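You operate a simulated robot arm through the tools that you are given. There is no shell and no other tool. Be economical: measure what you need, move in short steps, check, and stop when the job is done.

You are at the controls of a simulated two-armed robot. One attempt, no reset.

## Task
Open the service case and fill its two gaps with the boxes that fit.
Fine: each gap takes one box from the table top; leave the other boxes where they stand; tear nothing off the mat; shut the lid again.

The check looks at the end state, three seconds after you hand in, the way a careful person would. Anything else that was tipped, shoved, dropped, spilled or broken makes it a failure. A push-on lid holds only when it is set on centred and level and pressed home; a screw cap is set on level and turned clockwise until tight.

## Robot
Two 7-joint arms with two-finger parallel grippers on one trunk, on a base that drives. Base frame: it is fixed to the floor where the robot stands at the start and does not move with it; the origin is under the middle of the robot, x ahead of it, y to its left, z up. Lengths are in cm, angles in rad, forces in N, time in s.
The left shoulder is at the start at [7, 13.4, 122.3], the right one opposite. With the tool pointing down near the work surface each hand reaches from about 10 to 64 cm from the robot's upright axis, wherever it stands, measured 20 degrees to its own side. Places, roughly: service case lid [60, 20, 90]. Payload 1.57 kg a hand.
The tool frame of a hand sits at the grasp point between the pads (the TCP): z along the fingers, y along the line on which they close. The tips reach 3 cm beyond it. Largest opening 8 cm; finger width 1.7, thickness 1.2; the body of the gripper, 4 by 8.2 cm, starts 8 cm behind the TCP.
Orientation is told as [roll, pitch, yaw] about the base's x, y, z axes, in that order, counted from this pose: with the fingers straight down and closing along the base's y, the tool's x points along the base's -x, its y along +y and its z along -z.

## Interface
- The arms move only by the tool move_arm. It takes "left_plan", "right_plan" or both (then of equal length, played together; a hand with none holds still); each is a list that holds one entry, the list of rows, each a list of 7 numbers: the shift along the base's x, y, z in m, then the turn, a rotation vector about the base's x, y, z in rad, then the opening in per cent of the stroke, from 0 (shut) to 100 (fully open). In form: [[[x, y, z, rx, ry, rz, grip], ...]]. A call has 1 to 10 rows; each row shifts and turns the commanded pose from where the row before left it. A row lasts 0.2 s, in which the tool goes at most 5 cm and 0.15 rad; a call with a longer step from one row to the next is refused whole, and so is a gripper value outside its range. A pose out of reach is approached as far as the arm can. The call stops where the force on the tool passes 70 N (or 10 N more than at its start, if that is more) or the arm is blocked; 0.2 s more then pass. The fingers move at their own pace (about 15.3 cm/s each) and stop on an object; they squeeze with about 27 N. The grip force told is the motor's: it shows also when the fingers shut on nothing. Time passes only in rows, and 0.2 s behind the last, so rows that do not move let the fingers close. The reply holds the time, the measured pose of the TCP, the force on the tool along the base axes, the opening and the grip force, in the units named above and with some noise, with the torque about the TCP (base axes, N m) and any sound that the robot's microphone picked up.
- Cameras (640 x 400 px; columns grow to the right, rows downward): "scene" is now at [13.65, 2.35, 145.31]; the picture's right is [0.25, -0.97, 0.00], its down [-0.54, -0.14, -0.83] and it looks along [0.81, 0.21, -0.55] (base axes); focal length 214 px, centre (320, 200). "left" rides on the left gripper at [7.2, 0.7, -12.2] in its tool frame; the picture's right is [-0.09, 1.00, 0.00], its down [-0.84, -0.08, -0.54] and it looks along [-0.54, -0.05, 0.84] (tool axes); focal length 238 px, centre (320, 200). "right" rides on the right gripper at [7.2, -0.7, -12.2] in its tool frame; the picture's right is [0.09, 1.00, 0.00], its down [-0.84, 0.08, -0.54] and it looks along [-0.54, 0.05, 0.84] (tool axes); focal length 238 px, centre (320, 200). There is no depth. A picture from a camera that has moved, and an enlarged one, comes with that camera's place and axes in the base frame and with its lens.
- grab_frame(camera): a new picture of that camera. The clock stands still meanwhile.
- lift_body(by): slides the trunk up (or, below 0, down) by that many cm; the arms and the scene camera ride with it, the base frame stays. It gives what a move gives, with no picture.
- base_move(legs): drives the robot by 1 to 6 legs, each [ahead, left, turn to the left] in cm, cm and rad, along the robot's own axes; the way and the turn of a leg run together, so that a leg with both is an arc; at most 150 cm and 3.142 rad a leg. The arms and the cameras ride along, it lands a little off, and it stops where it bumps. It gives what a move gives.
- head_to(pan, tilt): turns the head with the scene camera to pan (to the left, within 1.501 rad either way) and tilt (down, from -0.506 to 1.204), counted from straight ahead of the robot. It gives what a move gives.
- close_up(camera, box): a new picture of the part [left, top, right, bottom] of that camera's present view, enlarged. The clock stands still meanwhile.
- close_job(): hands the job in; it is judged then, once.

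Go step by step. Nothing tells you exact positions but the pictures and the camera data: compare them with the known pose of the tool, close in by small moves and look again before you grip or let go. The budget is 120 turns and 100 pictures, counting those below and the enlarged ones. Unless the task says otherwise, let go and move clear before handing in, and close with one line.

The tools are called after "Call:" as name(argument=value, ...) on one line, values as JSON. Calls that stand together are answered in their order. move_arm: Moves the arms, as the interface text tells. Its arguments: {"type":"object","properties":{"left_plan":{"type":"array"},"right_plan":{"type":"array"}},"required":[]} The other tools are called the same way: lift_body (by) slides the trunk up or down; base_move (legs) drives the base; head_to (pan, tilt) turns the head that bears the scene camera; grab_frame (camera) takes a picture; close_up (camera, box) takes an enlarged picture of a part of a camera's view; close_job () hands the job in.

At the start:

```text
clock: 0.0
left_eef_pos: [35.7, 23.48, 134.34]
left_ee_rot: [0.001, -0.003, 0.0]
left_wrist_force: [0.3, -0.6, -0.5]
left_torque: [0.02, -0.01, 0.02]
left_finger_gap: 8.02
left_grasp_force: 0.2
right_eef_pos: [41.68, -5.92, 137.26]
right_ee_rot: [0.002, -0.003, -0.002]
right_wrist_force: [-0.2, 0.8, 0.3]
right_torque: [0.02, 0.01, 0.0]
right_finger_gap: 7.99
right_grasp_force: 0.1
trunk travel left (down, up): [-79.7, 14.3]
robot x, y, heading: [0.1, -0.3, -0.004]
head pan, tilt: [0.25, 0.585]
```

scene: 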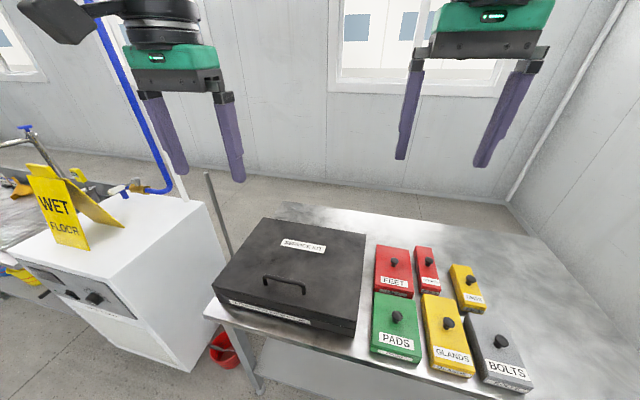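
right: 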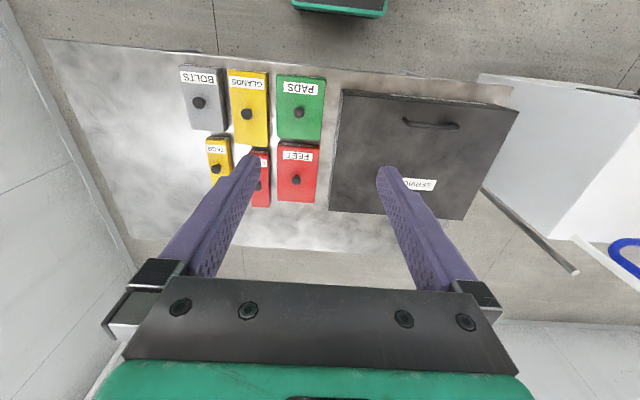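
left: 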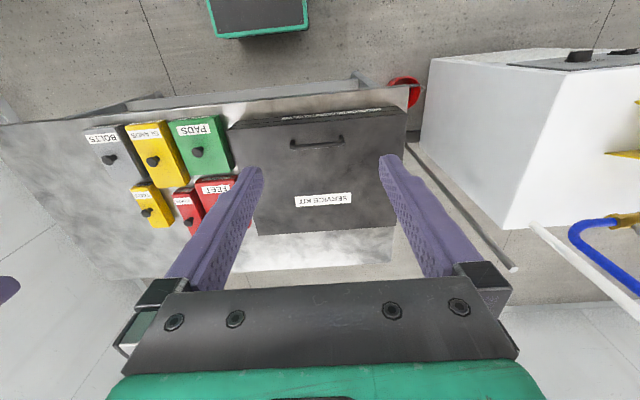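

I see a dark service case on the table with a handle on its near edge, and six labelled boxes with knobs to its right. First I take enlarged views of the case and the boxes.

Call:
close_up(camera="scene", box=[200, 200, 380, 350])

Call:
close_up(camera="scene", box=[360, 230, 540, 400])

```text
2.67 times, centred on (290, 275) of scene
camera zoom: at [13.65, 2.35, 145.31], right [0.25, -0.97, 0.0], down [-0.54, -0.14, -0.83], along [0.81, 0.21, -0.55], focal length 572 px, centre (400, 0)
```

zoom: 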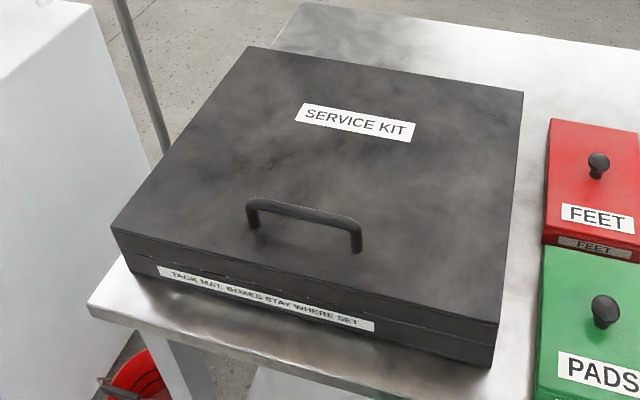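

```text
2.35 times, centred on (450, 315) of scene
camera zoom: at [13.65, 2.35, 145.31], right [0.25, -0.97, 0.0], down [-0.54, -0.14, -0.83], along [0.81, 0.21, -0.55], focal length 505 px, centre (14, -71)
```

zoom: 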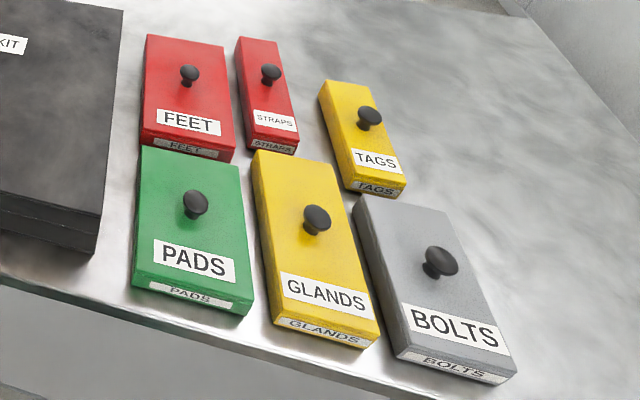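

The case's lid spans about x 43–76, y 0.5–43 with its top at z≈90. The handle is near (47, 21), a bar along y, and the hinge should be at the far edge. I turn the left hand so it closes along x and bring it above the handle.

Call:
move_arm(left_plan=[[[0.011, -0.0025, -0.02, 0, 0, -0.15, 100], [0.011, -0.0025, -0.02, 0, 0, -0.15, 100], [0.011, -0.0025, -0.02, 0, 0, -0.15, 100], [0.011, -0.0025, -0.02, 0, 0, -0.15, 100], [0.011, -0.0025, -0.02, 0, 0, -0.15, 100], [0.011, -0.0025, -0.02, 0, 0, -0.15, 100], [0.011, -0.0025, -0.02, 0, 0, -0.15, 100], [0.011, -0.0025, -0.02, 0, 0, -0.15, 100], [0.011, -0.0025, -0.02, 0, 0, -0.15, 100], [0.011, -0.0025, -0.02, 0, 0, -0.15, 100]]])

Call:
head_to(pan=0.2, tilt=0.9)

Call:
grab_frame(camera="scene")

Call:
grab_frame(camera="left")

```text
clock: 2.2
left_eef_pos: [46.76, 21.15, 114.43]
left_ee_rot: [0.0, -0.003, -1.5]
left_wrist_force: [0.2, 0.1, 0.3]
left_torque: [0.0, 0.03, -0.02]
left_finger_gap: 7.97
left_grasp_force: 0.1
right_eef_pos: [41.69, -5.93, 137.31]
right_ee_rot: [0.002, -0.001, -0.001]
right_wrist_force: [0.6, 0.4, 0.7]
right_torque: [-0.03, 0.02, -0.01]
right_finger_gap: 8.0
right_grasp_force: 0.0
trunk travel left (down, up): [-79.7, 14.3]
robot x, y, heading: [0.2, -0.19, 0.003]
head pan, tilt: [0.25, 0.585]
```

```text
clock: 3.0
left_eef_pos: [46.55, 21.19, 114.44]
left_ee_rot: [-0.001, 0.0, -1.497]
left_wrist_force: [-0.2, -0.7, 0.3]
left_torque: [0.01, -0.01, 0.03]
left_finger_gap: 8.01
left_grasp_force: 0.0
right_eef_pos: [41.72, -5.99, 137.36]
right_ee_rot: [0.002, -0.004, -0.003]
right_wrist_force: [-1.0, 0.2, -0.2]
right_torque: [-0.01, 0.0, 0.0]
right_finger_gap: 8.0
right_grasp_force: 0.0
trunk travel left (down, up): [-79.7, 14.3]
robot x, y, heading: [0.15, 0.07, 0.0]
head pan, tilt: [0.201, 0.901]
```

```text
94 pictures are left
camera scene: at [12.43, 1.66, 142.7], right [0.2, -0.98, 0.0], down [-0.77, -0.16, -0.62], along [0.61, 0.12, -0.78], focal length 214 px, centre (320, 200)
```

scene: 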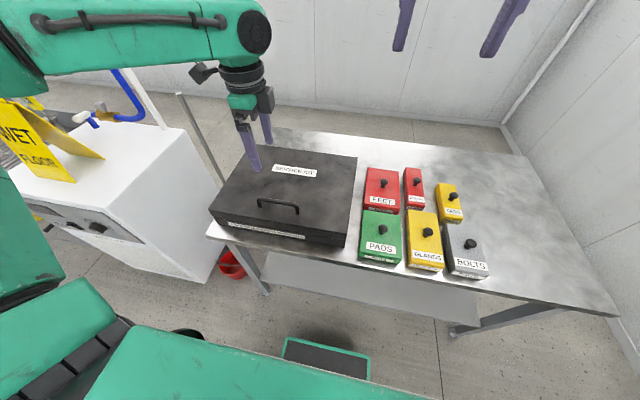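

```text
93 pictures are left
camera left: at [46.7, 28.29, 126.69], right [1.0, -0.02, 0.0], down [-0.02, -0.84, 0.54], along [-0.01, -0.54, -0.84], focal length 238 px, centre (320, 200)
```

left: 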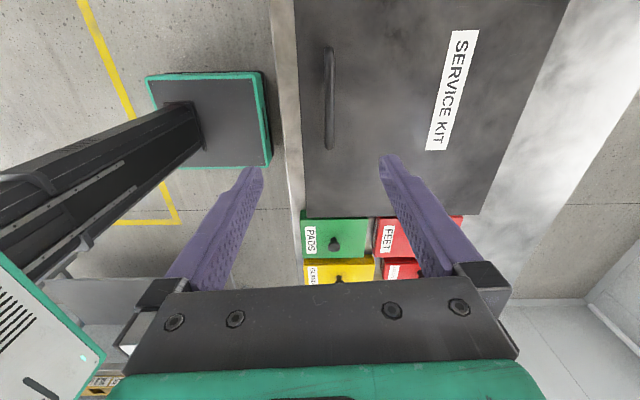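

The handle bar is at about x 48, y 15–28. I lower the open hand to just above it and look again.

Call:
move_arm(left_plan=[[[0.004, 0.001, -0.03, 0, 0, -0.035, 100], [0.004, 0.002, -0.03, 0, 0, -0.035, 100], [0.004, 0.002, -0.03, 0, 0, 0, 100], [0, 0.001, -0.03, 0, 0, 0, 100], [0, 0, -0.03, 0, 0, 0, 100]]])

Call:
grab_frame(camera="left")

Call:
close_up(camera="scene", box=[200, 120, 380, 260])

```text
clock: 4.2
left_eef_pos: [47.96, 21.52, 99.36]
left_ee_rot: [0.001, 0.0, -1.57]
left_wrist_force: [-0.6, -0.4, -0.7]
left_torque: [0.02, 0.0, 0.05]
left_finger_gap: 7.97
left_grasp_force: 0.1
right_eef_pos: [41.6, -5.88, 137.14]
right_ee_rot: [0.002, -0.002, -0.002]
right_wrist_force: [0.3, -0.1, 0.5]
right_torque: [0.03, 0.0, -0.01]
right_finger_gap: 7.99
right_grasp_force: 0.0
trunk travel left (down, up): [-79.7, 14.3]
robot x, y, heading: [-0.16, 0.11, 0.008]
head pan, tilt: [0.201, 0.901]
```

```text
92 pictures are left
camera left: at [48.48, 28.7, 111.62], right [1.0, -0.09, 0.0], down [-0.08, -0.84, 0.54], along [-0.05, -0.54, -0.84], focal length 238 px, centre (320, 200)
```

left: 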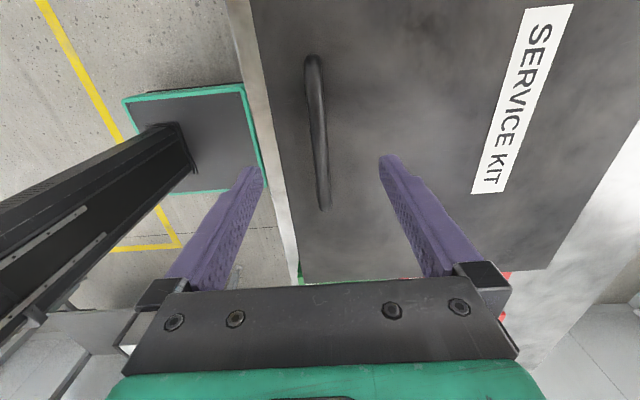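

```text
2.86 times, centred on (290, 190) of scene
camera zoom: at [12.53, 1.69, 142.69], right [0.2, -0.98, 0.0], down [-0.77, -0.16, -0.62], along [0.61, 0.12, -0.78], focal length 613 px, centre (406, 229)
```

zoom: 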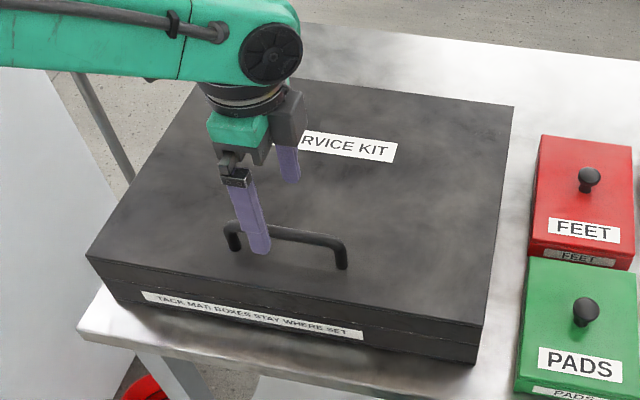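

The bar runs at x≈47.8 between the fingers. I descend about 6 cm and close on it.

Call:
move_arm(left_plan=[[[0, 0, -0.02, 0, 0, 0, 100], [0, 0, -0.02, 0, 0, 0, 100], [0, 0, -0.015, 0, 0, 0, 100], [0, 0, 0, 0, 0, 0, 0], [0, 0, 0, 0, 0, 0, 0], [0, 0, 0, 0, 0, 0, 0]]])

Call:
close_up(camera="scene", box=[200, 120, 380, 260])

```text
clock: 5.6
left_eef_pos: [47.8, 21.49, 93.82]
left_ee_rot: [-0.001, -0.001, -1.569]
left_wrist_force: [0.4, -0.2, 0.2]
left_torque: [0.14, -0.03, -0.11]
left_finger_gap: 1.24
left_grasp_force: 29.3
right_eef_pos: [41.66, -6.0, 137.22]
right_ee_rot: [0.004, -0.003, -0.002]
right_wrist_force: [0.3, -0.1, 0.9]
right_torque: [-0.01, 0.0, 0.02]
right_finger_gap: 7.99
right_grasp_force: 0.2
trunk travel left (down, up): [-79.7, 14.3]
robot x, y, heading: [0.26, -0.3, 0.001]
head pan, tilt: [0.201, 0.901]
```

```text
2.86 times, centred on (290, 190) of scene
camera zoom: at [12.44, 1.66, 142.69], right [0.2, -0.98, 0.0], down [-0.77, -0.16, -0.62], along [0.61, 0.12, -0.78], focal length 613 px, centre (406, 229)
```

zoom: 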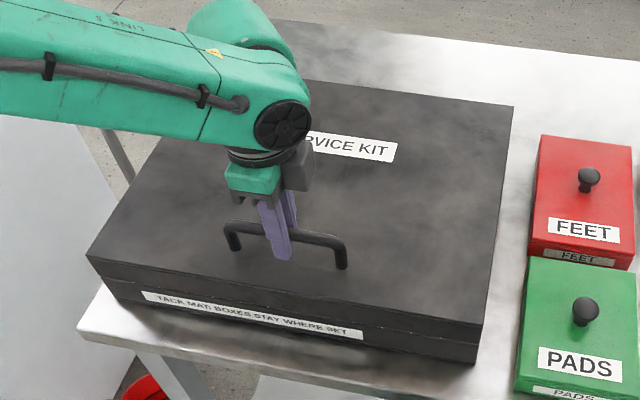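

The bar is gripped (1.24 cm gap). I lift a little on a hinge-like arc and check the forces and how the lid moves.

Call:
move_arm(left_plan=[[[0.001, 0, 0.005, 0, 0, 0, 0], [0.001, 0, 0.005, 0, 0, 0, 0], [0.0015, 0, 0.005, 0, 0, 0, 0], [0.002, 0, 0.0075, 0, 0, 0, 0], [0.002, 0, 0.0075, 0, 0, 0, 0], [0.003, 0, 0.0075, 0, 0, 0, 0]]])

Call:
grab_frame(camera="scene")

```text
clock: 7.0
left_eef_pos: [49.06, 21.38, 97.59]
left_ee_rot: [0.0, 0.0, -1.569]
left_wrist_force: [3.0, -7.2, -4.2]
left_torque: [-0.2, -0.09, -0.07]
left_finger_gap: 1.26
left_grasp_force: 29.4
right_eef_pos: [41.78, -6.28, 137.21]
right_ee_rot: [0.005, -0.002, -0.002]
right_wrist_force: [1.0, -0.4, -0.2]
right_torque: [-0.01, -0.03, 0.01]
right_finger_gap: 7.99
right_grasp_force: 0.2
trunk travel left (down, up): [-79.7, 14.3]
robot x, y, heading: [-0.08, -0.34, 0.004]
head pan, tilt: [0.201, 0.901]
```

```text
89 pictures are left
camera scene: at [12.63, 1.43, 142.68], right [0.2, -0.98, 0.0], down [-0.77, -0.15, -0.62], along [0.61, 0.12, -0.78], focal length 214 px, centre (320, 200)
```

scene: 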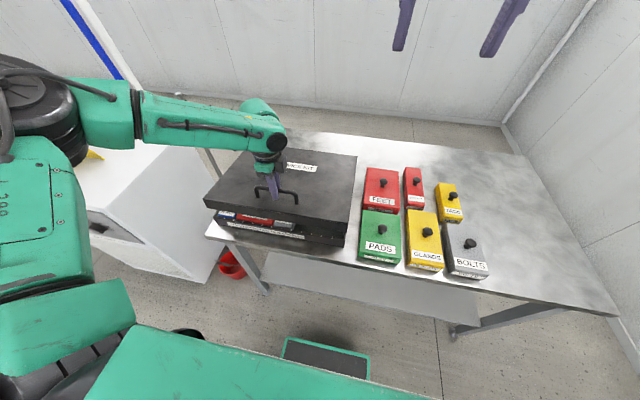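

The lid is hinged at the back and lifts freely. I continue on the arc to about 40° of opening, letting the bar turn in the pads.

Call:
move_arm(left_plan=[[[0.007, 0, 0.0155, 0, 0, 0, 0], [0.007, 0, 0.0155, 0, 0, 0, 0], [0.007, 0, 0.015, 0, 0, 0, 0], [0.0095, 0, 0.0135, 0, 0, 0, 0], [0.0095, 0, 0.0135, 0, 0, 0, 0], [0.01, 0, 0.013, 0, 0, 0, 0], [0.012, 0, 0.012, 0, 0, 0, 0], [0.012, 0, 0.012, 0, 0, 0, 0], [0.012, 0, 0.012, 0, 0, 0, 0]]])

Call:
grab_frame(camera="scene")

Call:
grab_frame(camera="right")

```text
clock: 9.0
left_eef_pos: [57.25, 21.68, 109.37]
left_ee_rot: [-0.008, 0.0, -1.57]
left_wrist_force: [17.2, -13.4, -23.4]
left_torque: [-0.11, -0.19, -0.31]
left_finger_gap: 1.25
left_grasp_force: 31.1
left hand out of reach, approached as far as the arm can: row 8, 9
right_eef_pos: [42.87, -6.41, 136.87]
right_ee_rot: [0.007, 0.009, -0.004]
right_wrist_force: [-0.5, 0.6, -0.1]
right_torque: [-0.01, -0.02, -0.04]
right_finger_gap: 7.98
right_grasp_force: 0.0
trunk travel left (down, up): [-79.7, 14.3]
robot x, y, heading: [-0.05, 0.11, -0.003]
head pan, tilt: [0.201, 0.901]
```

```text
88 pictures are left
camera scene: at [13.77, 1.24, 142.54], right [0.2, -0.98, 0.0], down [-0.77, -0.15, -0.61], along [0.6, 0.13, -0.79], focal length 214 px, centre (320, 200)
```

scene: 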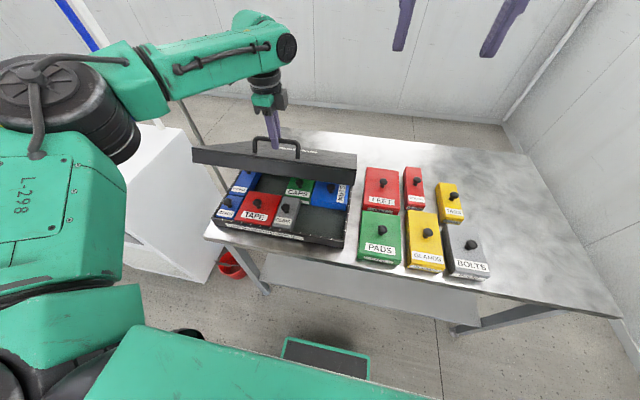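

```text
87 pictures are left
camera right: at [35.69, -7.19, 149.05], right [-0.09, 1.0, 0.01], down [0.84, 0.07, 0.54], along [0.53, 0.05, -0.84], focal length 238 px, centre (320, 200)
```

right: 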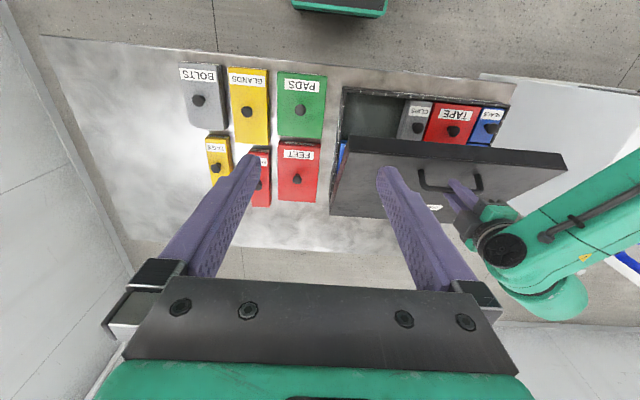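

The left hand has reached its limit with the lid roughly 40° open, so it will hold there. The right hand, fingers shut and pointing forward, will come in under the lid's right front part to push it on from inside.

Call:
move_arm(right_plan=[[[-0.002, 0.01, -0.03, 0, -0.145, 0, 0], [-0.002, 0.01, -0.034, 0, -0.145, 0, 0], [-0.002, 0.01, -0.04, 0, -0.145, 0, 0], [-0.002, 0.01, -0.04, 0, -0.145, 0, 0], [0, 0.01, -0.04, 0, -0.145, 0, 0], [0, 0.01, -0.04, 0, -0.145, 0, 0], [0, 0.01, -0.04, 0, -0.145, 0, 0], [0, 0.01, -0.04, 0, -0.145, 0, 0], [0, 0.01, -0.04, 0, -0.145, 0, 0]]])

Call:
grab_frame(camera="scene")

Call:
grab_frame(camera="right")

```text
clock: 11.0
left_eef_pos: [56.99, 21.77, 109.47]
left_ee_rot: [-0.005, -0.003, -1.569]
left_wrist_force: [16.9, -11.1, -20.9]
left_torque: [-0.17, -0.24, -0.27]
left_finger_gap: 1.28
left_grasp_force: 29.7
right_eef_pos: [41.77, 3.07, 102.47]
right_ee_rot: [0.008, -1.299, -0.006]
right_wrist_force: [-0.3, 0.4, -0.3]
right_torque: [-0.02, 0.0, -0.01]
right_finger_gap: 0.0
right_grasp_force: 21.4
trunk travel left (down, up): [-79.7, 14.3]
robot x, y, heading: [-0.01, 0.16, 0.003]
head pan, tilt: [0.201, 0.901]
```

```text
86 pictures are left
camera scene: at [13.48, 1.44, 142.6], right [0.2, -0.98, 0.0], down [-0.77, -0.16, -0.62], along [0.6, 0.12, -0.79], focal length 214 px, centre (320, 200)
```

scene: 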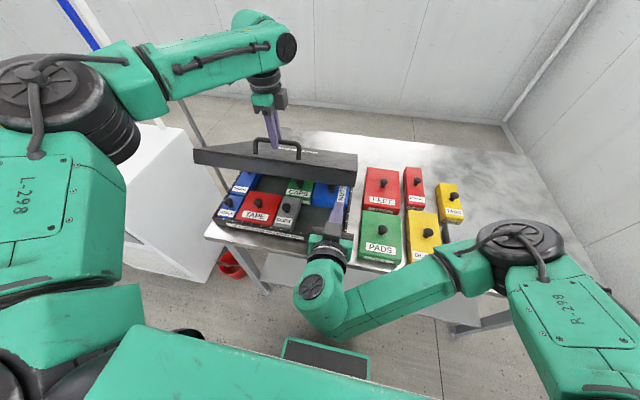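

```text
85 pictures are left
camera right: at [27.93, 2.32, 98.73], right [-0.03, 1.0, -0.09], down [-0.3, 0.08, 0.95], along [0.95, 0.05, 0.3], focal length 238 px, centre (320, 200)
```

right: 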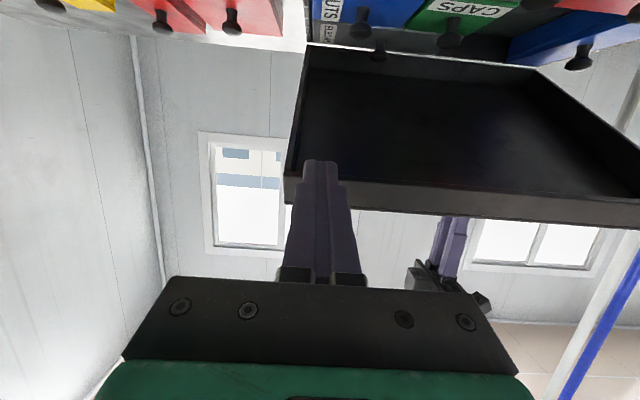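

The right fingertips are just below the lid's front right corner, and the lid interior is a hollow tray. I shift 5 cm left, go forward under the lid, then rise gently to contact.

Call:
move_arm(right_plan=[[[0, 0.025, -0.01, 0, 0, 0, 0], [0, 0.025, 0, 0, 0, 0, 0], [0.03, 0, 0, 0, 0, 0, 0], [0.03, 0, 0, 0, 0, 0, 0], [0.03, 0, 0.005, 0, 0, 0, 0], [0.03, 0, 0.01, 0, 0, 0, 0], [0, 0, 0.01, 0, 0, 0, 0]]])

Call:
grab_frame(camera="right")

```text
clock: 12.6
left_eef_pos: [57.93, 21.79, 110.12]
left_ee_rot: [0.032, -0.008, -1.566]
left_wrist_force: [23.9, -2.7, -13.5]
left_torque: [0.15, -0.35, -0.35]
left_finger_gap: 1.26
left_grasp_force: 29.6
right_eef_pos: [53.22, 7.97, 102.16]
right_ee_rot: [-0.036, -1.269, 0.036]
right_wrist_force: [-3.1, -0.7, -11.8]
right_torque: [0.11, -0.41, -0.07]
right_finger_gap: 0.0
right_grasp_force: 21.6
trunk travel left (down, up): [-79.7, 14.3]
robot x, y, heading: [0.25, 0.12, 0.001]
head pan, tilt: [0.201, 0.901]
stopped in row 7 (left hand): the force on the tool passed its limit at 73 N (the readings are from after the stop); the commanded pose is now the measured one
```

```text
84 pictures are left
camera right: at [39.41, 7.07, 98.93], right [-0.03, 0.99, -0.1], down [-0.27, 0.09, 0.96], along [0.96, 0.06, 0.27], focal length 238 px, centre (320, 200)
```

right: 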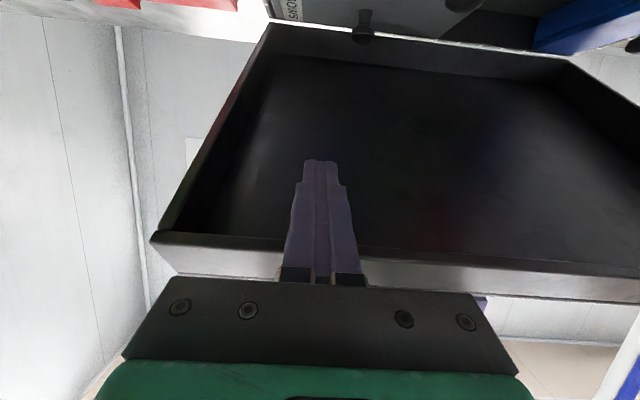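

The right fingers now support the lid. I open the left hand just a little, lift it off the bar and clear it upward.

Call:
move_arm(left_plan=[[[0, 0, 0, 0, 0, 0, 30], [0, 0, 0.01, 0, 0, 0, 30], [0, 0, 0.03, 0, 0, 0, 30], [0, 0, 0.03, 0, 0, 0, 30], [-0.02, 0, 0.03, 0, 0, 0, 30], [-0.03, 0.02, 0.03, 0, 0, 0, 30]]])

Call:
grab_frame(camera="scene")

```text
clock: 14.0
left_eef_pos: [50.73, 24.25, 123.4]
left_ee_rot: [0.04, -0.007, -1.566]
left_wrist_force: [-0.6, 0.0, 0.1]
left_torque: [-0.03, -0.06, -0.01]
left_finger_gap: 2.4
left_grasp_force: 0.0
left hand out of reach, approached as far as the arm can: row 4
right_eef_pos: [52.28, 8.09, 103.09]
right_ee_rot: [-0.036, -1.287, 0.036]
right_wrist_force: [-1.7, -0.2, -1.9]
right_torque: [-0.03, -0.01, 0.03]
right_finger_gap: 0.0
right_grasp_force: 20.9
trunk travel left (down, up): [-79.7, 14.3]
robot x, y, heading: [-0.06, 0.14, 0.0]
head pan, tilt: [0.201, 0.901]
```

```text
83 pictures are left
camera scene: at [12.18, 1.79, 142.71], right [0.2, -0.98, 0.0], down [-0.77, -0.16, -0.62], along [0.61, 0.12, -0.78], focal length 214 px, centre (320, 200)
```

scene: 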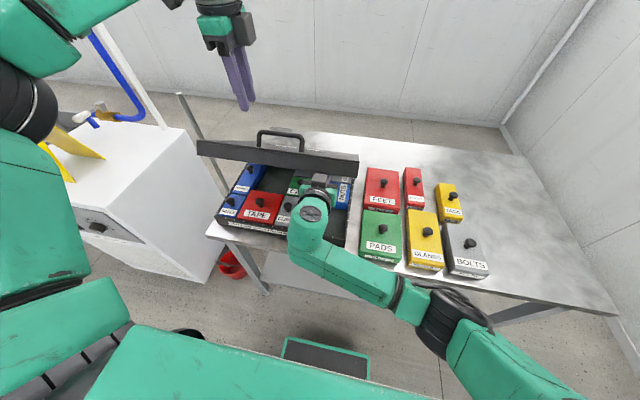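

The lid stands about 45° open and rests lightly on the right fingers. I push it on, forward and slightly up.

Call:
move_arm(right_plan=[[[0.015, 0, 0.01, 0, 0, 0, 0], [0.018, 0, 0.01, 0, 0, 0, 0], [0.02, 0, 0.01, 0, 0, 0, 0], [0.02, 0, 0.007, 0, 0, 0, 0], [0.02, 0, 0.005, 0, 0, 0, 0], [0.02, 0, 0.005, 0, 0, 0, 0], [0.02, 0, 0.003, 0, 0, 0, 0], [0.02, 0, 0, 0, 0, 0, 0]]])

Call:
grab_frame(camera="scene")

```text
clock: 15.8
left_eef_pos: [51.23, 24.2, 123.39]
left_ee_rot: [0.037, -0.007, -1.566]
left_wrist_force: [0.0, 0.4, -0.2]
left_torque: [0.02, 0.0, 0.03]
left_finger_gap: 2.42
left_grasp_force: 0.2
right_eef_pos: [67.87, 8.06, 107.98]
right_ee_rot: [-0.031, -1.283, 0.034]
right_wrist_force: [-1.3, 0.5, -0.7]
right_torque: [0.02, -0.01, 0.01]
right_finger_gap: 0.02
right_grasp_force: 21.0
trunk travel left (down, up): [-79.7, 14.3]
robot x, y, heading: [-0.03, -0.14, 0.001]
head pan, tilt: [0.201, 0.901]
```

```text
82 pictures are left
camera scene: at [12.51, 1.69, 142.69], right [0.2, -0.98, 0.0], down [-0.77, -0.16, -0.62], along [0.61, 0.12, -0.78], focal length 214 px, centre (320, 200)
```

scene: 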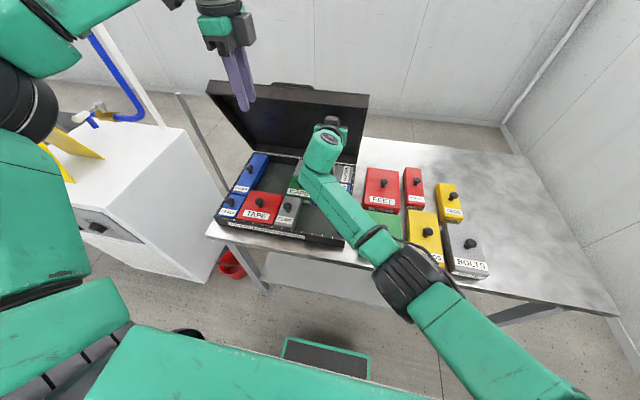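

The lid is around 75° open. I keep pushing forward.

Call:
move_arm(right_plan=[[[0.02, 0, 0, 0, 0, 0, 0], [0.02, 0, 0, 0, 0, 0, 0], [0.02, 0, 0, 0, 0, 0, 0], [0.02, 0, 0, 0, 0, 0, 0]]])

Call:
grab_frame(camera="scene")

```text
clock: 16.8
left_eef_pos: [50.94, 24.21, 123.31]
left_ee_rot: [0.039, -0.008, -1.565]
left_wrist_force: [-0.1, 0.3, 0.2]
left_torque: [-0.01, 0.01, 0.0]
left_finger_gap: 2.4
left_grasp_force: 0.2
right_eef_pos: [71.84, 8.05, 107.89]
right_ee_rot: [-0.028, -1.285, 0.031]
right_wrist_force: [0.8, 0.5, 0.0]
right_torque: [0.0, 0.0, -0.01]
right_finger_gap: 0.01
right_grasp_force: 21.3
right hand out of reach, approached as far as the arm can: row 3, 4
trunk travel left (down, up): [-79.7, 14.3]
robot x, y, heading: [-0.17, 0.27, 0.003]
head pan, tilt: [0.201, 0.901]
```

```text
81 pictures are left
camera scene: at [12.43, 1.66, 142.7], right [0.2, -0.98, 0.0], down [-0.77, -0.16, -0.62], along [0.61, 0.12, -0.78], focal length 214 px, centre (320, 200)
```

scene: 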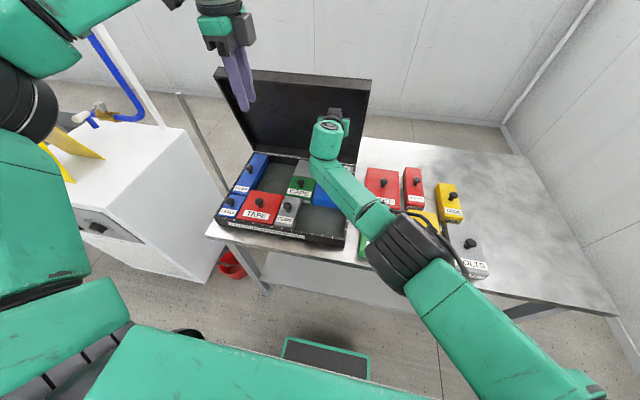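

The right arm is at its reach limit and the lid is near vertical with no load on the finger. I draw back a little to see whether the lid stays.

Call:
move_arm(right_plan=[[[-0.02, 0, 0, 0, 0, 0, 0], [-0.02, 0, 0, 0, 0, 0, 0], [0, 0, 0, 0, 0, 0, 0], [0, 0, 0, 0, 0, 0, 0]]])

Call:
grab_frame(camera="scene")

Call:
grab_frame(camera="right")

```text
clock: 17.8
left_eef_pos: [51.02, 24.13, 123.23]
left_ee_rot: [0.039, -0.007, -1.566]
left_wrist_force: [0.0, -0.5, -0.3]
left_torque: [0.03, -0.01, 0.01]
left_finger_gap: 2.4
left_grasp_force: 0.1
right_eef_pos: [67.8, 7.93, 107.91]
right_ee_rot: [-0.031, -1.283, 0.036]
right_wrist_force: [0.3, -0.5, 0.3]
right_torque: [0.01, -0.02, -0.03]
right_finger_gap: 0.0
right_grasp_force: 21.3
trunk travel left (down, up): [-79.7, 14.3]
robot x, y, heading: [-0.48, 0.19, 0.001]
head pan, tilt: [0.201, 0.901]
```

```text
80 pictures are left
camera scene: at [12.46, 1.65, 142.69], right [0.2, -0.98, 0.0], down [-0.77, -0.16, -0.62], along [0.61, 0.12, -0.78], focal length 214 px, centre (320, 200)
```

scene: 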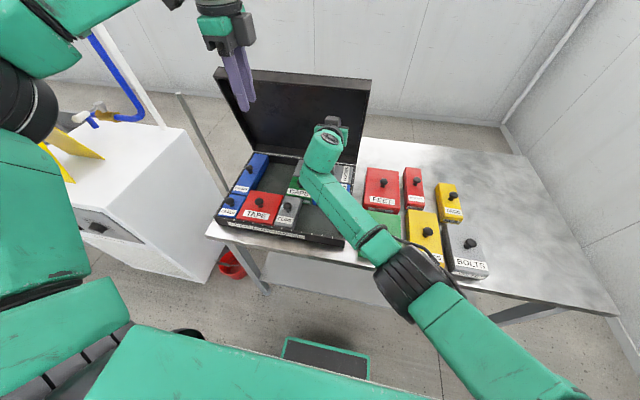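

```text
79 pictures are left
camera right: at [53.94, 7.08, 104.48], right [-0.03, 0.99, -0.1], down [-0.28, 0.08, 0.96], along [0.96, 0.06, 0.28], focal length 238 px, centre (320, 200)
```

right: 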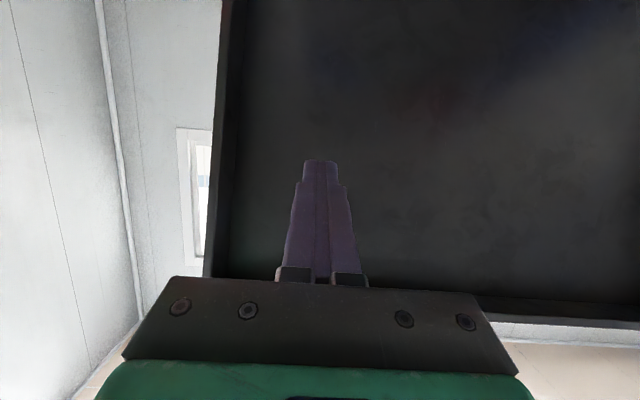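

The lid stays up on its own. I withdraw the right hand and turn it back to point downward.

Call:
move_arm(right_plan=[[[-0.045, 0, 0.005, 0, 0, 0, 0], [-0.045, 0, 0.01, 0, 0, 0, 0], [-0.045, 0, 0.01, 0, 0, 0, 0], [-0.045, 0, 0.01, 0, 0, 0, 0], [-0.045, -0.01, 0.01, 0, 0.14, 0, 0], [-0.02, -0.03, 0.02, 0, 0.15, 0, 0], [0, -0.03, 0.02, 0, 0.15, 0, 0], [0, -0.03, 0.02, 0, 0.15, 0, 0], [0, -0.03, 0.02, 0, 0.15, 0, 0], [0, -0.03, 0.02, 0, 0.15, 0, 50]]])

Call:
move_arm(right_plan=[[[0, -0.02, 0.02, 0, 0.15, 0, 100], [0, -0.02, 0.02, 0, 0.15, 0, 100], [0, -0.02, 0.02, 0, 0.094, 0, 100]]], left_plan=[[[-0.04, 0.03, 0, 0, 0, 0.15, 100], [-0.04, 0.03, 0, 0, 0, 0.15, 100], [-0.04, 0.03, 0, 0, 0, 0.15, 100]]])

Call:
head_to(pan=0.25, tilt=0.75)

Call:
grab_frame(camera="scene")

```text
clock: 18.6
left_eef_pos: [50.93, 24.23, 123.36]
left_ee_rot: [0.041, -0.009, -1.564]
left_wrist_force: [-0.3, -0.4, 1.2]
left_torque: [-0.03, -0.02, 0.0]
left_finger_gap: 2.41
left_grasp_force: 0.0
right_eef_pos: [57.88, 4.82, 119.92]
right_ee_rot: [-0.952, -1.477, 0.892]
right_wrist_force: [-0.4, -0.4, 0.1]
right_torque: [-0.01, 0.01, 0.01]
right_finger_gap: 0.0
right_grasp_force: 21.1
trunk travel left (down, up): [-79.7, 14.3]
robot x, y, heading: [0.18, -0.18, 0.002]
head pan, tilt: [0.201, 0.901]
stopped in row 4 (right hand): the arm was blocked; the commanded pose is now the measured one
```

```text
clock: 19.4
left_eef_pos: [38.73, 33.36, 123.03]
left_ee_rot: [0.039, -0.009, -1.116]
left_wrist_force: [-1.2, 0.1, 0.0]
left_torque: [-0.04, -0.01, -0.03]
left_finger_gap: 7.99
left_grasp_force: 0.2
right_eef_pos: [57.9, -1.73, 125.56]
right_ee_rot: [-0.245, -1.106, 0.181]
right_wrist_force: [-1.0, 0.0, -0.3]
right_torque: [-0.01, -0.03, -0.04]
right_finger_gap: 7.98
right_grasp_force: 0.1
trunk travel left (down, up): [-79.7, 14.3]
robot x, y, heading: [-0.28, 0.13, 0.004]
head pan, tilt: [0.201, 0.901]
```

```text
clock: 20.1
left_eef_pos: [39.07, 33.19, 123.13]
left_ee_rot: [0.039, -0.008, -1.116]
left_wrist_force: [-0.1, 0.6, -1.6]
left_torque: [-0.02, 0.01, -0.04]
left_finger_gap: 7.99
left_grasp_force: 0.0
right_eef_pos: [58.11, -1.96, 125.67]
right_ee_rot: [-0.227, -1.111, 0.158]
right_wrist_force: [-0.2, -0.5, 1.0]
right_torque: [-0.04, 0.0, -0.01]
right_finger_gap: 7.98
right_grasp_force: 0.0
trunk travel left (down, up): [-79.7, 14.3]
robot x, y, heading: [0.04, 0.12, -0.002]
head pan, tilt: [0.25, 0.75]
```

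```text
78 pictures are left
camera scene: at [13.06, 2.23, 143.88], right [0.25, -0.97, 0.0], down [-0.66, -0.17, -0.73], along [0.71, 0.18, -0.68], focal length 214 px, centre (320, 200)
```

scene: 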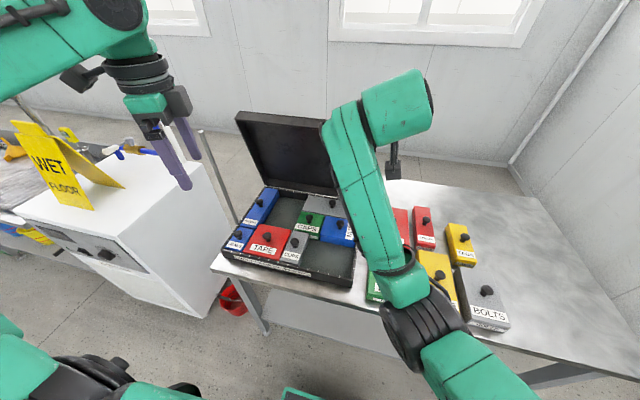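

The right arm got a bit tangled while backing out, but nothing was touched. I bring it back, up and level.

Call:
move_arm(right_plan=[[[-0.02, -0.015, 0.015, 0, 0.15, 0, 100], [-0.03, -0.015, 0.01, 0, 0.15, 0, 100], [-0.03, -0.015, 0.01, 0, 0.15, 0, 100], [-0.03, -0.015, 0, 0, 0.15, 0, 100], [-0.03, -0.01, 0, 0, 0.15, 0, 100], [-0.03, -0.01, 0, 0, 0.15, 0, 100], [-0.03, -0.01, 0, 0, 0.15, 0, 100]]])

Call:
grab_frame(camera="scene")

```text
clock: 21.7
left_eef_pos: [38.91, 33.0, 123.23]
left_ee_rot: [0.042, -0.007, -1.116]
left_wrist_force: [-0.3, 0.1, -0.2]
left_torque: [-0.01, 0.0, -0.03]
left_finger_gap: 8.0
left_grasp_force: 0.0
right_eef_pos: [54.2, -8.4, 129.02]
right_ee_rot: [-0.058, -0.129, 0.06]
right_wrist_force: [-0.8, 1.0, -0.6]
right_torque: [0.02, 0.02, 0.01]
right_finger_gap: 7.99
right_grasp_force: 0.0
right hand out of reach, approached as far as the arm can: row 2, 3, 4, 5, 6, 7
trunk travel left (down, up): [-79.7, 14.3]
robot x, y, heading: [-0.16, -0.01, 0.003]
head pan, tilt: [0.25, 0.75]
```

```text
77 pictures are left
camera scene: at [12.97, 2.08, 143.9], right [0.25, -0.97, 0.0], down [-0.66, -0.17, -0.73], along [0.71, 0.18, -0.68], focal length 214 px, centre (320, 200)
```

scene: 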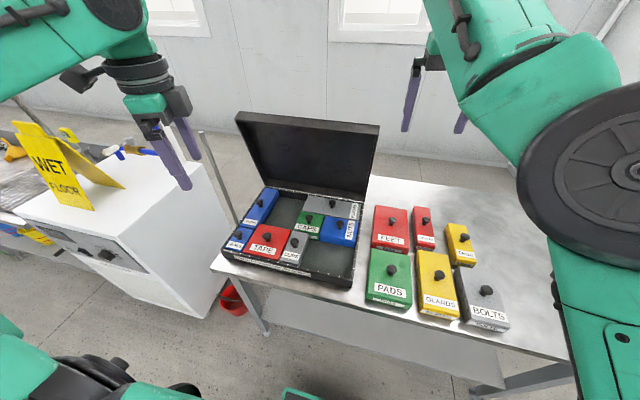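

Now the inside of the case and the boxes are in clear view. I enlarge both for measuring.

Call:
close_up(camera="scene", box=[215, 165, 375, 295])

Call:
close_up(camera="scene", box=[355, 190, 515, 335])

```text
3.08 times, centred on (295, 230) of scene
camera zoom: at [12.97, 2.08, 143.9], right [0.25, -0.97, 0.0], down [-0.66, -0.17, -0.73], along [0.71, 0.18, -0.68], focal length 660 px, centre (397, 108)
```

zoom: 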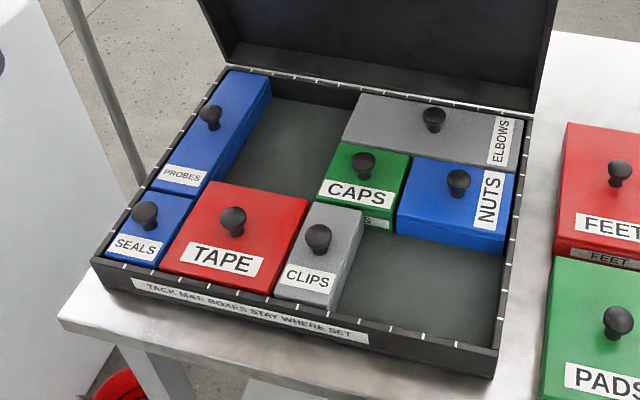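

```text
2.76 times, centred on (435, 262) of scene
camera zoom: at [12.97, 2.08, 143.9], right [0.25, -0.97, 0.0], down [-0.66, -0.17, -0.73], along [0.71, 0.18, -0.68], focal length 592 px, centre (3, 28)
```

zoom: 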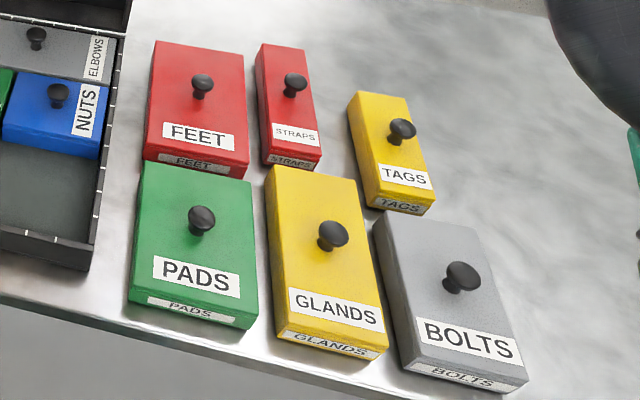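

Rough measures: gap A (back left) is about 12.5 × 18.8 and looks like FEET; gap B (front right) is about 15.7 × 13 and looks like PADS turned 90°. For better measurement I bring each wrist camera over the case and over the boxes.

Call:
move_arm(left_plan=[[[0.016, -0.014, -0.01, 0, 0, 0.14, 100], [0.016, -0.014, -0.01, 0, 0, 0.14, 100], [0.016, -0.014, -0.01, 0, 0, 0.14, 100], [0.016, -0.014, -0.01, 0, 0, 0.14, 100], [0.016, -0.014, -0.01, 0, 0, 0.14, 100], [0.016, -0.014, -0.01, 0, 0, 0.14, 100], [0.016, -0.014, -0.01, 0, 0, 0.14, 100], [0.016, -0.014, -0.01, 0, 0, 0.136, 100]]], right_plan=[[[-0.005, -0.015, -0.015, 0.0073, 0.016, -0.0075, 100], [-0.005, -0.015, -0.015, 0.0073, 0.016, -0.0075, 100], [-0.005, -0.015, -0.015, 0.0073, 0.016, -0.0075, 100], [-0.005, -0.015, -0.015, 0.0073, 0.016, -0.0075, 100], [-0.005, -0.015, -0.015, 0.0073, 0.016, -0.0075, 100], [-0.005, -0.015, -0.015, 0.0073, 0.016, -0.0075, 100], [-0.005, -0.015, -0.015, 0.0073, 0.016, -0.0075, 100], [-0.005, -0.015, -0.015, 0.0073, 0.016, -0.0075, 100]]])

Call:
grab_frame(camera="left")

Call:
grab_frame(camera="right")

```text
clock: 23.5
left_eef_pos: [52.06, 21.98, 115.17]
left_ee_rot: [0.039, -0.004, 0.002]
left_wrist_force: [0.7, 0.9, 0.2]
left_torque: [0.02, 0.01, 0.0]
left_finger_gap: 8.01
left_grasp_force: 0.0
right_eef_pos: [53.03, -17.71, 124.2]
right_ee_rot: [0.001, -0.007, -0.008]
right_wrist_force: [0.6, -0.1, -0.4]
right_torque: [0.0, 0.03, 0.02]
right_finger_gap: 7.99
right_grasp_force: 0.0
right hand out of reach, approached as far as the arm can: row 1, 2, 3, 4, 5, 6
trunk travel left (down, up): [-79.7, 14.3]
robot x, y, heading: [0.05, -0.13, 0.002]
head pan, tilt: [0.25, 0.75]
```

```text
74 pictures are left
camera left: at [44.8, 22.08, 127.35], right [0.09, 1.0, 0.04], down [0.83, -0.1, 0.54], along [0.54, -0.02, -0.84], focal length 238 px, centre (320, 200)
```

left: 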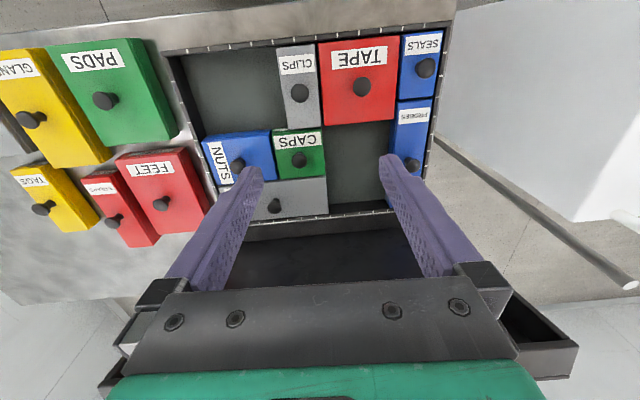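

```text
73 pictures are left
camera right: at [45.64, -18.52, 136.4], right [-0.09, 1.0, 0.0], down [0.83, 0.07, 0.55], along [0.55, 0.05, -0.84], focal length 238 px, centre (320, 200)
```

right: 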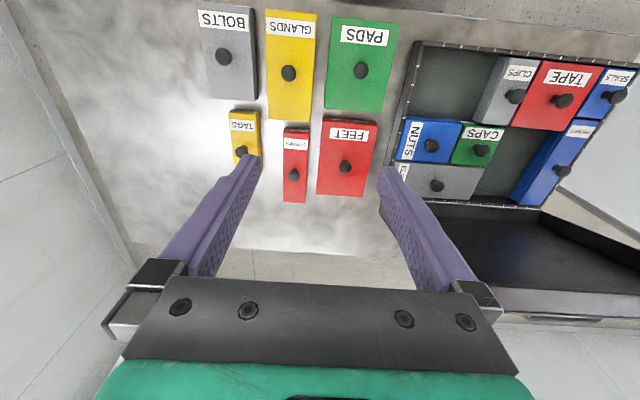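

Very useful views. I enlarge both for precise corner readings.

Call:
close_up(camera="left", box=[160, 20, 460, 220])

Call:
close_up(camera="right", box=[180, 0, 420, 210])

Call:
close_up(camera="right", box=[380, 30, 640, 210])

```text
2.00 times, centred on (310, 120) of left
camera zoom: at [44.8, 22.08, 127.35], right [0.09, 1.0, 0.04], down [0.83, -0.1, 0.54], along [0.54, -0.02, -0.84], focal length 477 px, centre (340, 360)
```

zoom: 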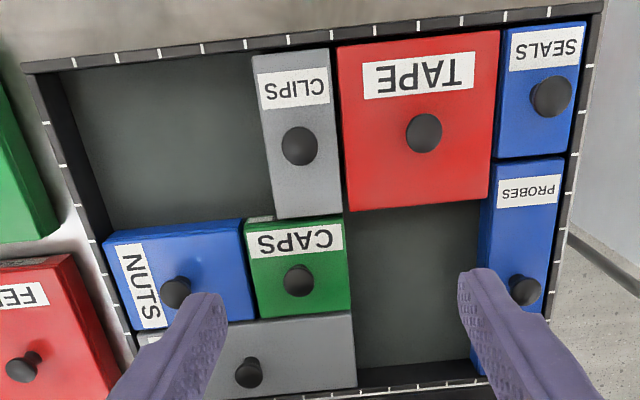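

```text
1.90 times, centred on (300, 105) of right
camera zoom: at [45.64, -18.52, 136.4], right [-0.09, 1.0, 0.0], down [0.83, 0.07, 0.55], along [0.55, 0.05, -0.84], focal length 454 px, centre (358, 381)
```

zoom: 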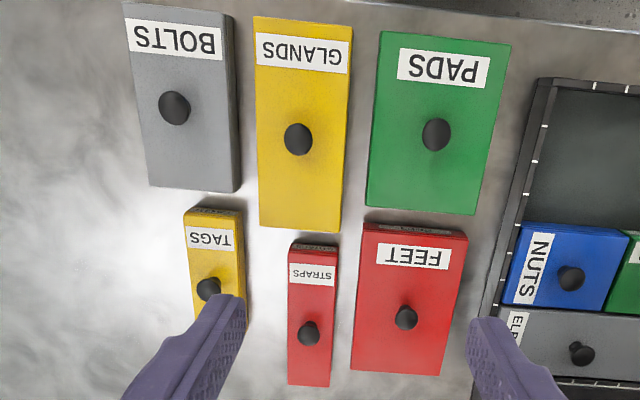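

```text
2.22 times, centred on (510, 120) of right
camera zoom: at [45.64, -18.52, 136.4], right [-0.09, 1.0, 0.0], down [0.83, 0.07, 0.55], along [0.55, 0.05, -0.84], focal length 530 px, centre (-102, 378)
```

zoom: 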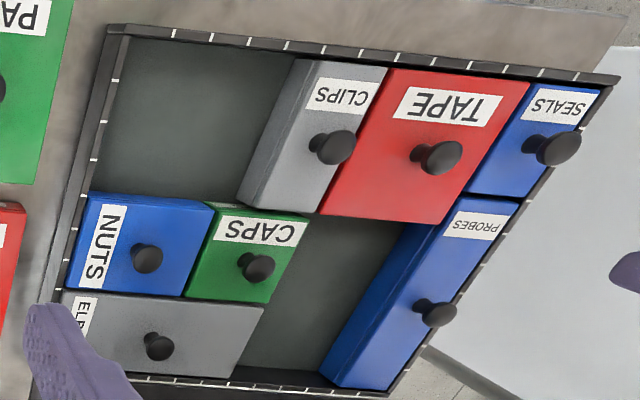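

Ticks on the rim are 3 cm apart. The boxes read about: FEET 12×18, PADS 12×15, GLANDS 9×18, BOLTS 9×15. Gap A is ≈12.6 (y)×18.8 (x), so FEET goes in unturned; gap B is ≈15.5 (y)×12.7 (x), so PADS goes in turned 90°. To reach the back of the case I pull the hands back and drive about 14 cm forward and 3 cm left.

Call:
move_arm(left_plan=[[[-0.03, 0.01, 0.02, -0.013, 0, 0, 100], [-0.03, 0.01, 0.02, -0.013, 0, 0, 100], [-0.03, 0.01, 0.02, -0.013, 0, 0, 100]]], right_plan=[[[-0.03, 0, 0.01, 0, 0, 0, 100], [-0.03, 0, 0.01, 0, 0, 0, 100], [-0.03, 0, 0.01, 0, 0, 0, 100]]])

Call:
base_move(legs=[[7, 3, 0], [7, 0, 0]])

Call:
grab_frame(camera="scene")

Call:
grab_frame(camera="left")

```text
clock: 24.3
left_eef_pos: [42.61, 25.08, 121.36]
left_ee_rot: [-0.002, -0.009, 0.0]
left_wrist_force: [-0.7, 0.0, 0.3]
left_torque: [0.0, -0.03, -0.03]
left_finger_gap: 8.01
left_grasp_force: 0.0
right_eef_pos: [47.49, -20.91, 129.51]
right_ee_rot: [0.022, -0.013, -0.018]
right_wrist_force: [-0.3, -0.1, 0.3]
right_torque: [-0.02, -0.01, -0.01]
right_finger_gap: 8.02
right_grasp_force: 0.1
right hand out of reach, approached as far as the arm can: row 1, 2, 3
trunk travel left (down, up): [-79.7, 14.3]
robot x, y, heading: [-0.35, -0.11, -0.002]
head pan, tilt: [0.25, 0.75]
```

```text
clock: 26.0
left_eef_pos: [55.55, 27.91, 121.73]
left_ee_rot: [0.003, -0.016, 0.0]
left_wrist_force: [-0.1, -0.1, -0.1]
left_torque: [0.02, -0.09, -0.04]
left_finger_gap: 8.02
left_grasp_force: 0.2
right_eef_pos: [60.41, -17.81, 129.96]
right_ee_rot: [0.025, -0.026, -0.013]
right_wrist_force: [-1.0, -0.3, 1.0]
right_torque: [0.0, -0.08, -0.04]
right_finger_gap: 7.98
right_grasp_force: 0.0
trunk travel left (down, up): [-79.7, 14.3]
robot x, y, heading: [13.61, 3.17, 0.003]
head pan, tilt: [0.25, 0.75]
```

```text
69 pictures are left
camera scene: at [25.62, 5.06, 144.01], right [0.25, -0.97, 0.0], down [-0.65, -0.17, -0.74], along [0.71, 0.18, -0.68], focal length 214 px, centre (320, 200)
```

scene: 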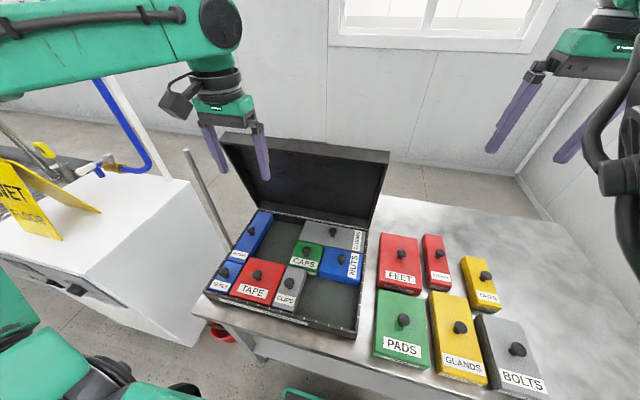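

```text
68 pictures are left
camera left: at [48.22, 28.46, 133.83], right [0.09, 1.0, 0.0], down [0.83, -0.08, 0.56], along [0.55, -0.05, -0.83], focal length 238 px, centre (320, 200)
```

left: 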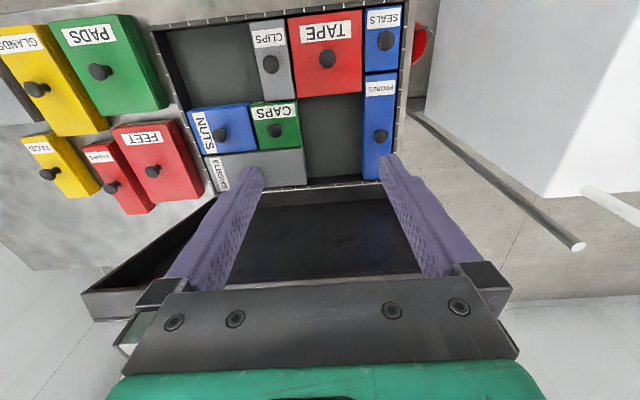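

The robot has advanced about 13 cm. I'll use the left hand for FEET, so I first move the right hand away to the right and bring the left toward FEET at a safe height.

Call:
move_arm(right_plan=[[[-0.03, -0.035, -0.005, 0, 0, 0, 100], [-0.03, -0.035, -0.005, 0, 0, 0, 100], [-0.03, -0.035, -0.005, 0, 0, 0, 100], [-0.03, -0.035, -0.005, 0, 0, 0, 100], [-0.03, -0.035, -0.005, 0, 0, 0, 100], [-0.03, -0.035, -0.005, 0, 0, 0, 100]]])

Call:
move_arm(left_plan=[[[0, -0.045, -0.01, 0, 0, 0, 100], [0, -0.045, -0.01, 0, 0, 0, 100], [0.01, -0.045, -0.01, 0, 0, 0, 100], [0.01, -0.045, -0.01, 0, 0, 0, 100], [0.01, -0.045, -0.01, 0, 0, 0, 100], [0.01, -0.045, -0.01, 0, 0, 0, 100], [0.01, -0.045, -0.01, 0, 0, 0, 100], [0.01, -0.04, -0.01, 0, 0, 0, 100], [0.01, -0.025, -0.01, 0, 0, 0, 100]]])

Call:
grab_frame(camera="left")

Call:
grab_frame(camera="scene")

```text
clock: 27.4
left_eef_pos: [56.63, 27.86, 121.32]
left_ee_rot: [0.004, -0.008, -0.002]
left_wrist_force: [0.0, -0.1, 0.5]
left_torque: [-0.02, -0.01, -0.02]
left_finger_gap: 8.0
left_grasp_force: 0.0
right_eef_pos: [43.56, -38.79, 126.4]
right_ee_rot: [0.022, -0.016, -0.012]
right_wrist_force: [0.0, -0.3, 0.2]
right_torque: [0.01, -0.02, 0.02]
right_finger_gap: 8.02
right_grasp_force: 0.0
trunk travel left (down, up): [-79.7, 14.3]
robot x, y, heading: [13.74, 2.95, 0.002]
head pan, tilt: [0.25, 0.75]
```

```text
clock: 29.4
left_eef_pos: [55.17, 7.86, 111.22]
left_ee_rot: [-0.003, -0.009, 0.0]
left_wrist_force: [1.1, 0.0, -1.1]
left_torque: [0.0, -0.01, -0.01]
left_finger_gap: 8.0
left_grasp_force: 0.1
left hand out of reach, approached as far as the arm can: row 4, 5, 6, 7, 8, 9
right_eef_pos: [43.41, -38.66, 126.54]
right_ee_rot: [0.025, -0.019, -0.012]
right_wrist_force: [0.0, 0.1, -0.6]
right_torque: [0.03, -0.04, 0.0]
right_finger_gap: 7.98
right_grasp_force: 0.0
trunk travel left (down, up): [-79.7, 14.3]
robot x, y, heading: [13.92, 2.94, 0.003]
head pan, tilt: [0.25, 0.75]
```

```text
67 pictures are left
camera left: at [47.94, 8.5, 123.38], right [0.09, 1.0, 0.0], down [0.83, -0.08, 0.55], along [0.55, -0.05, -0.84], focal length 238 px, centre (320, 200)
```

left: 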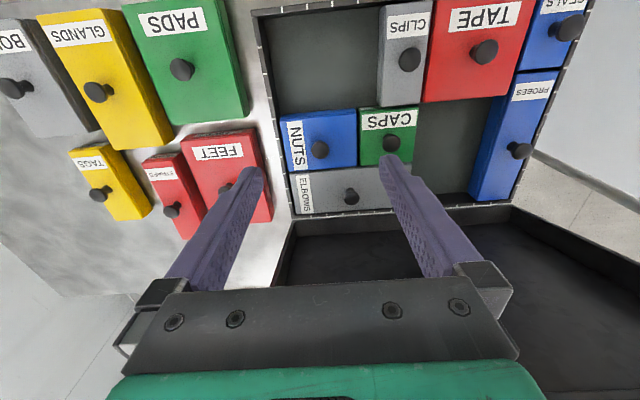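

```text
66 pictures are left
camera scene: at [26.77, 5.18, 143.89], right [0.25, -0.97, 0.0], down [-0.66, -0.17, -0.73], along [0.71, 0.18, -0.68], focal length 214 px, centre (320, 200)
```

scene: 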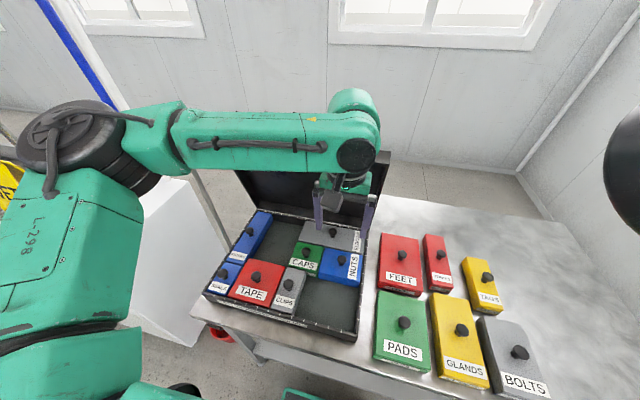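

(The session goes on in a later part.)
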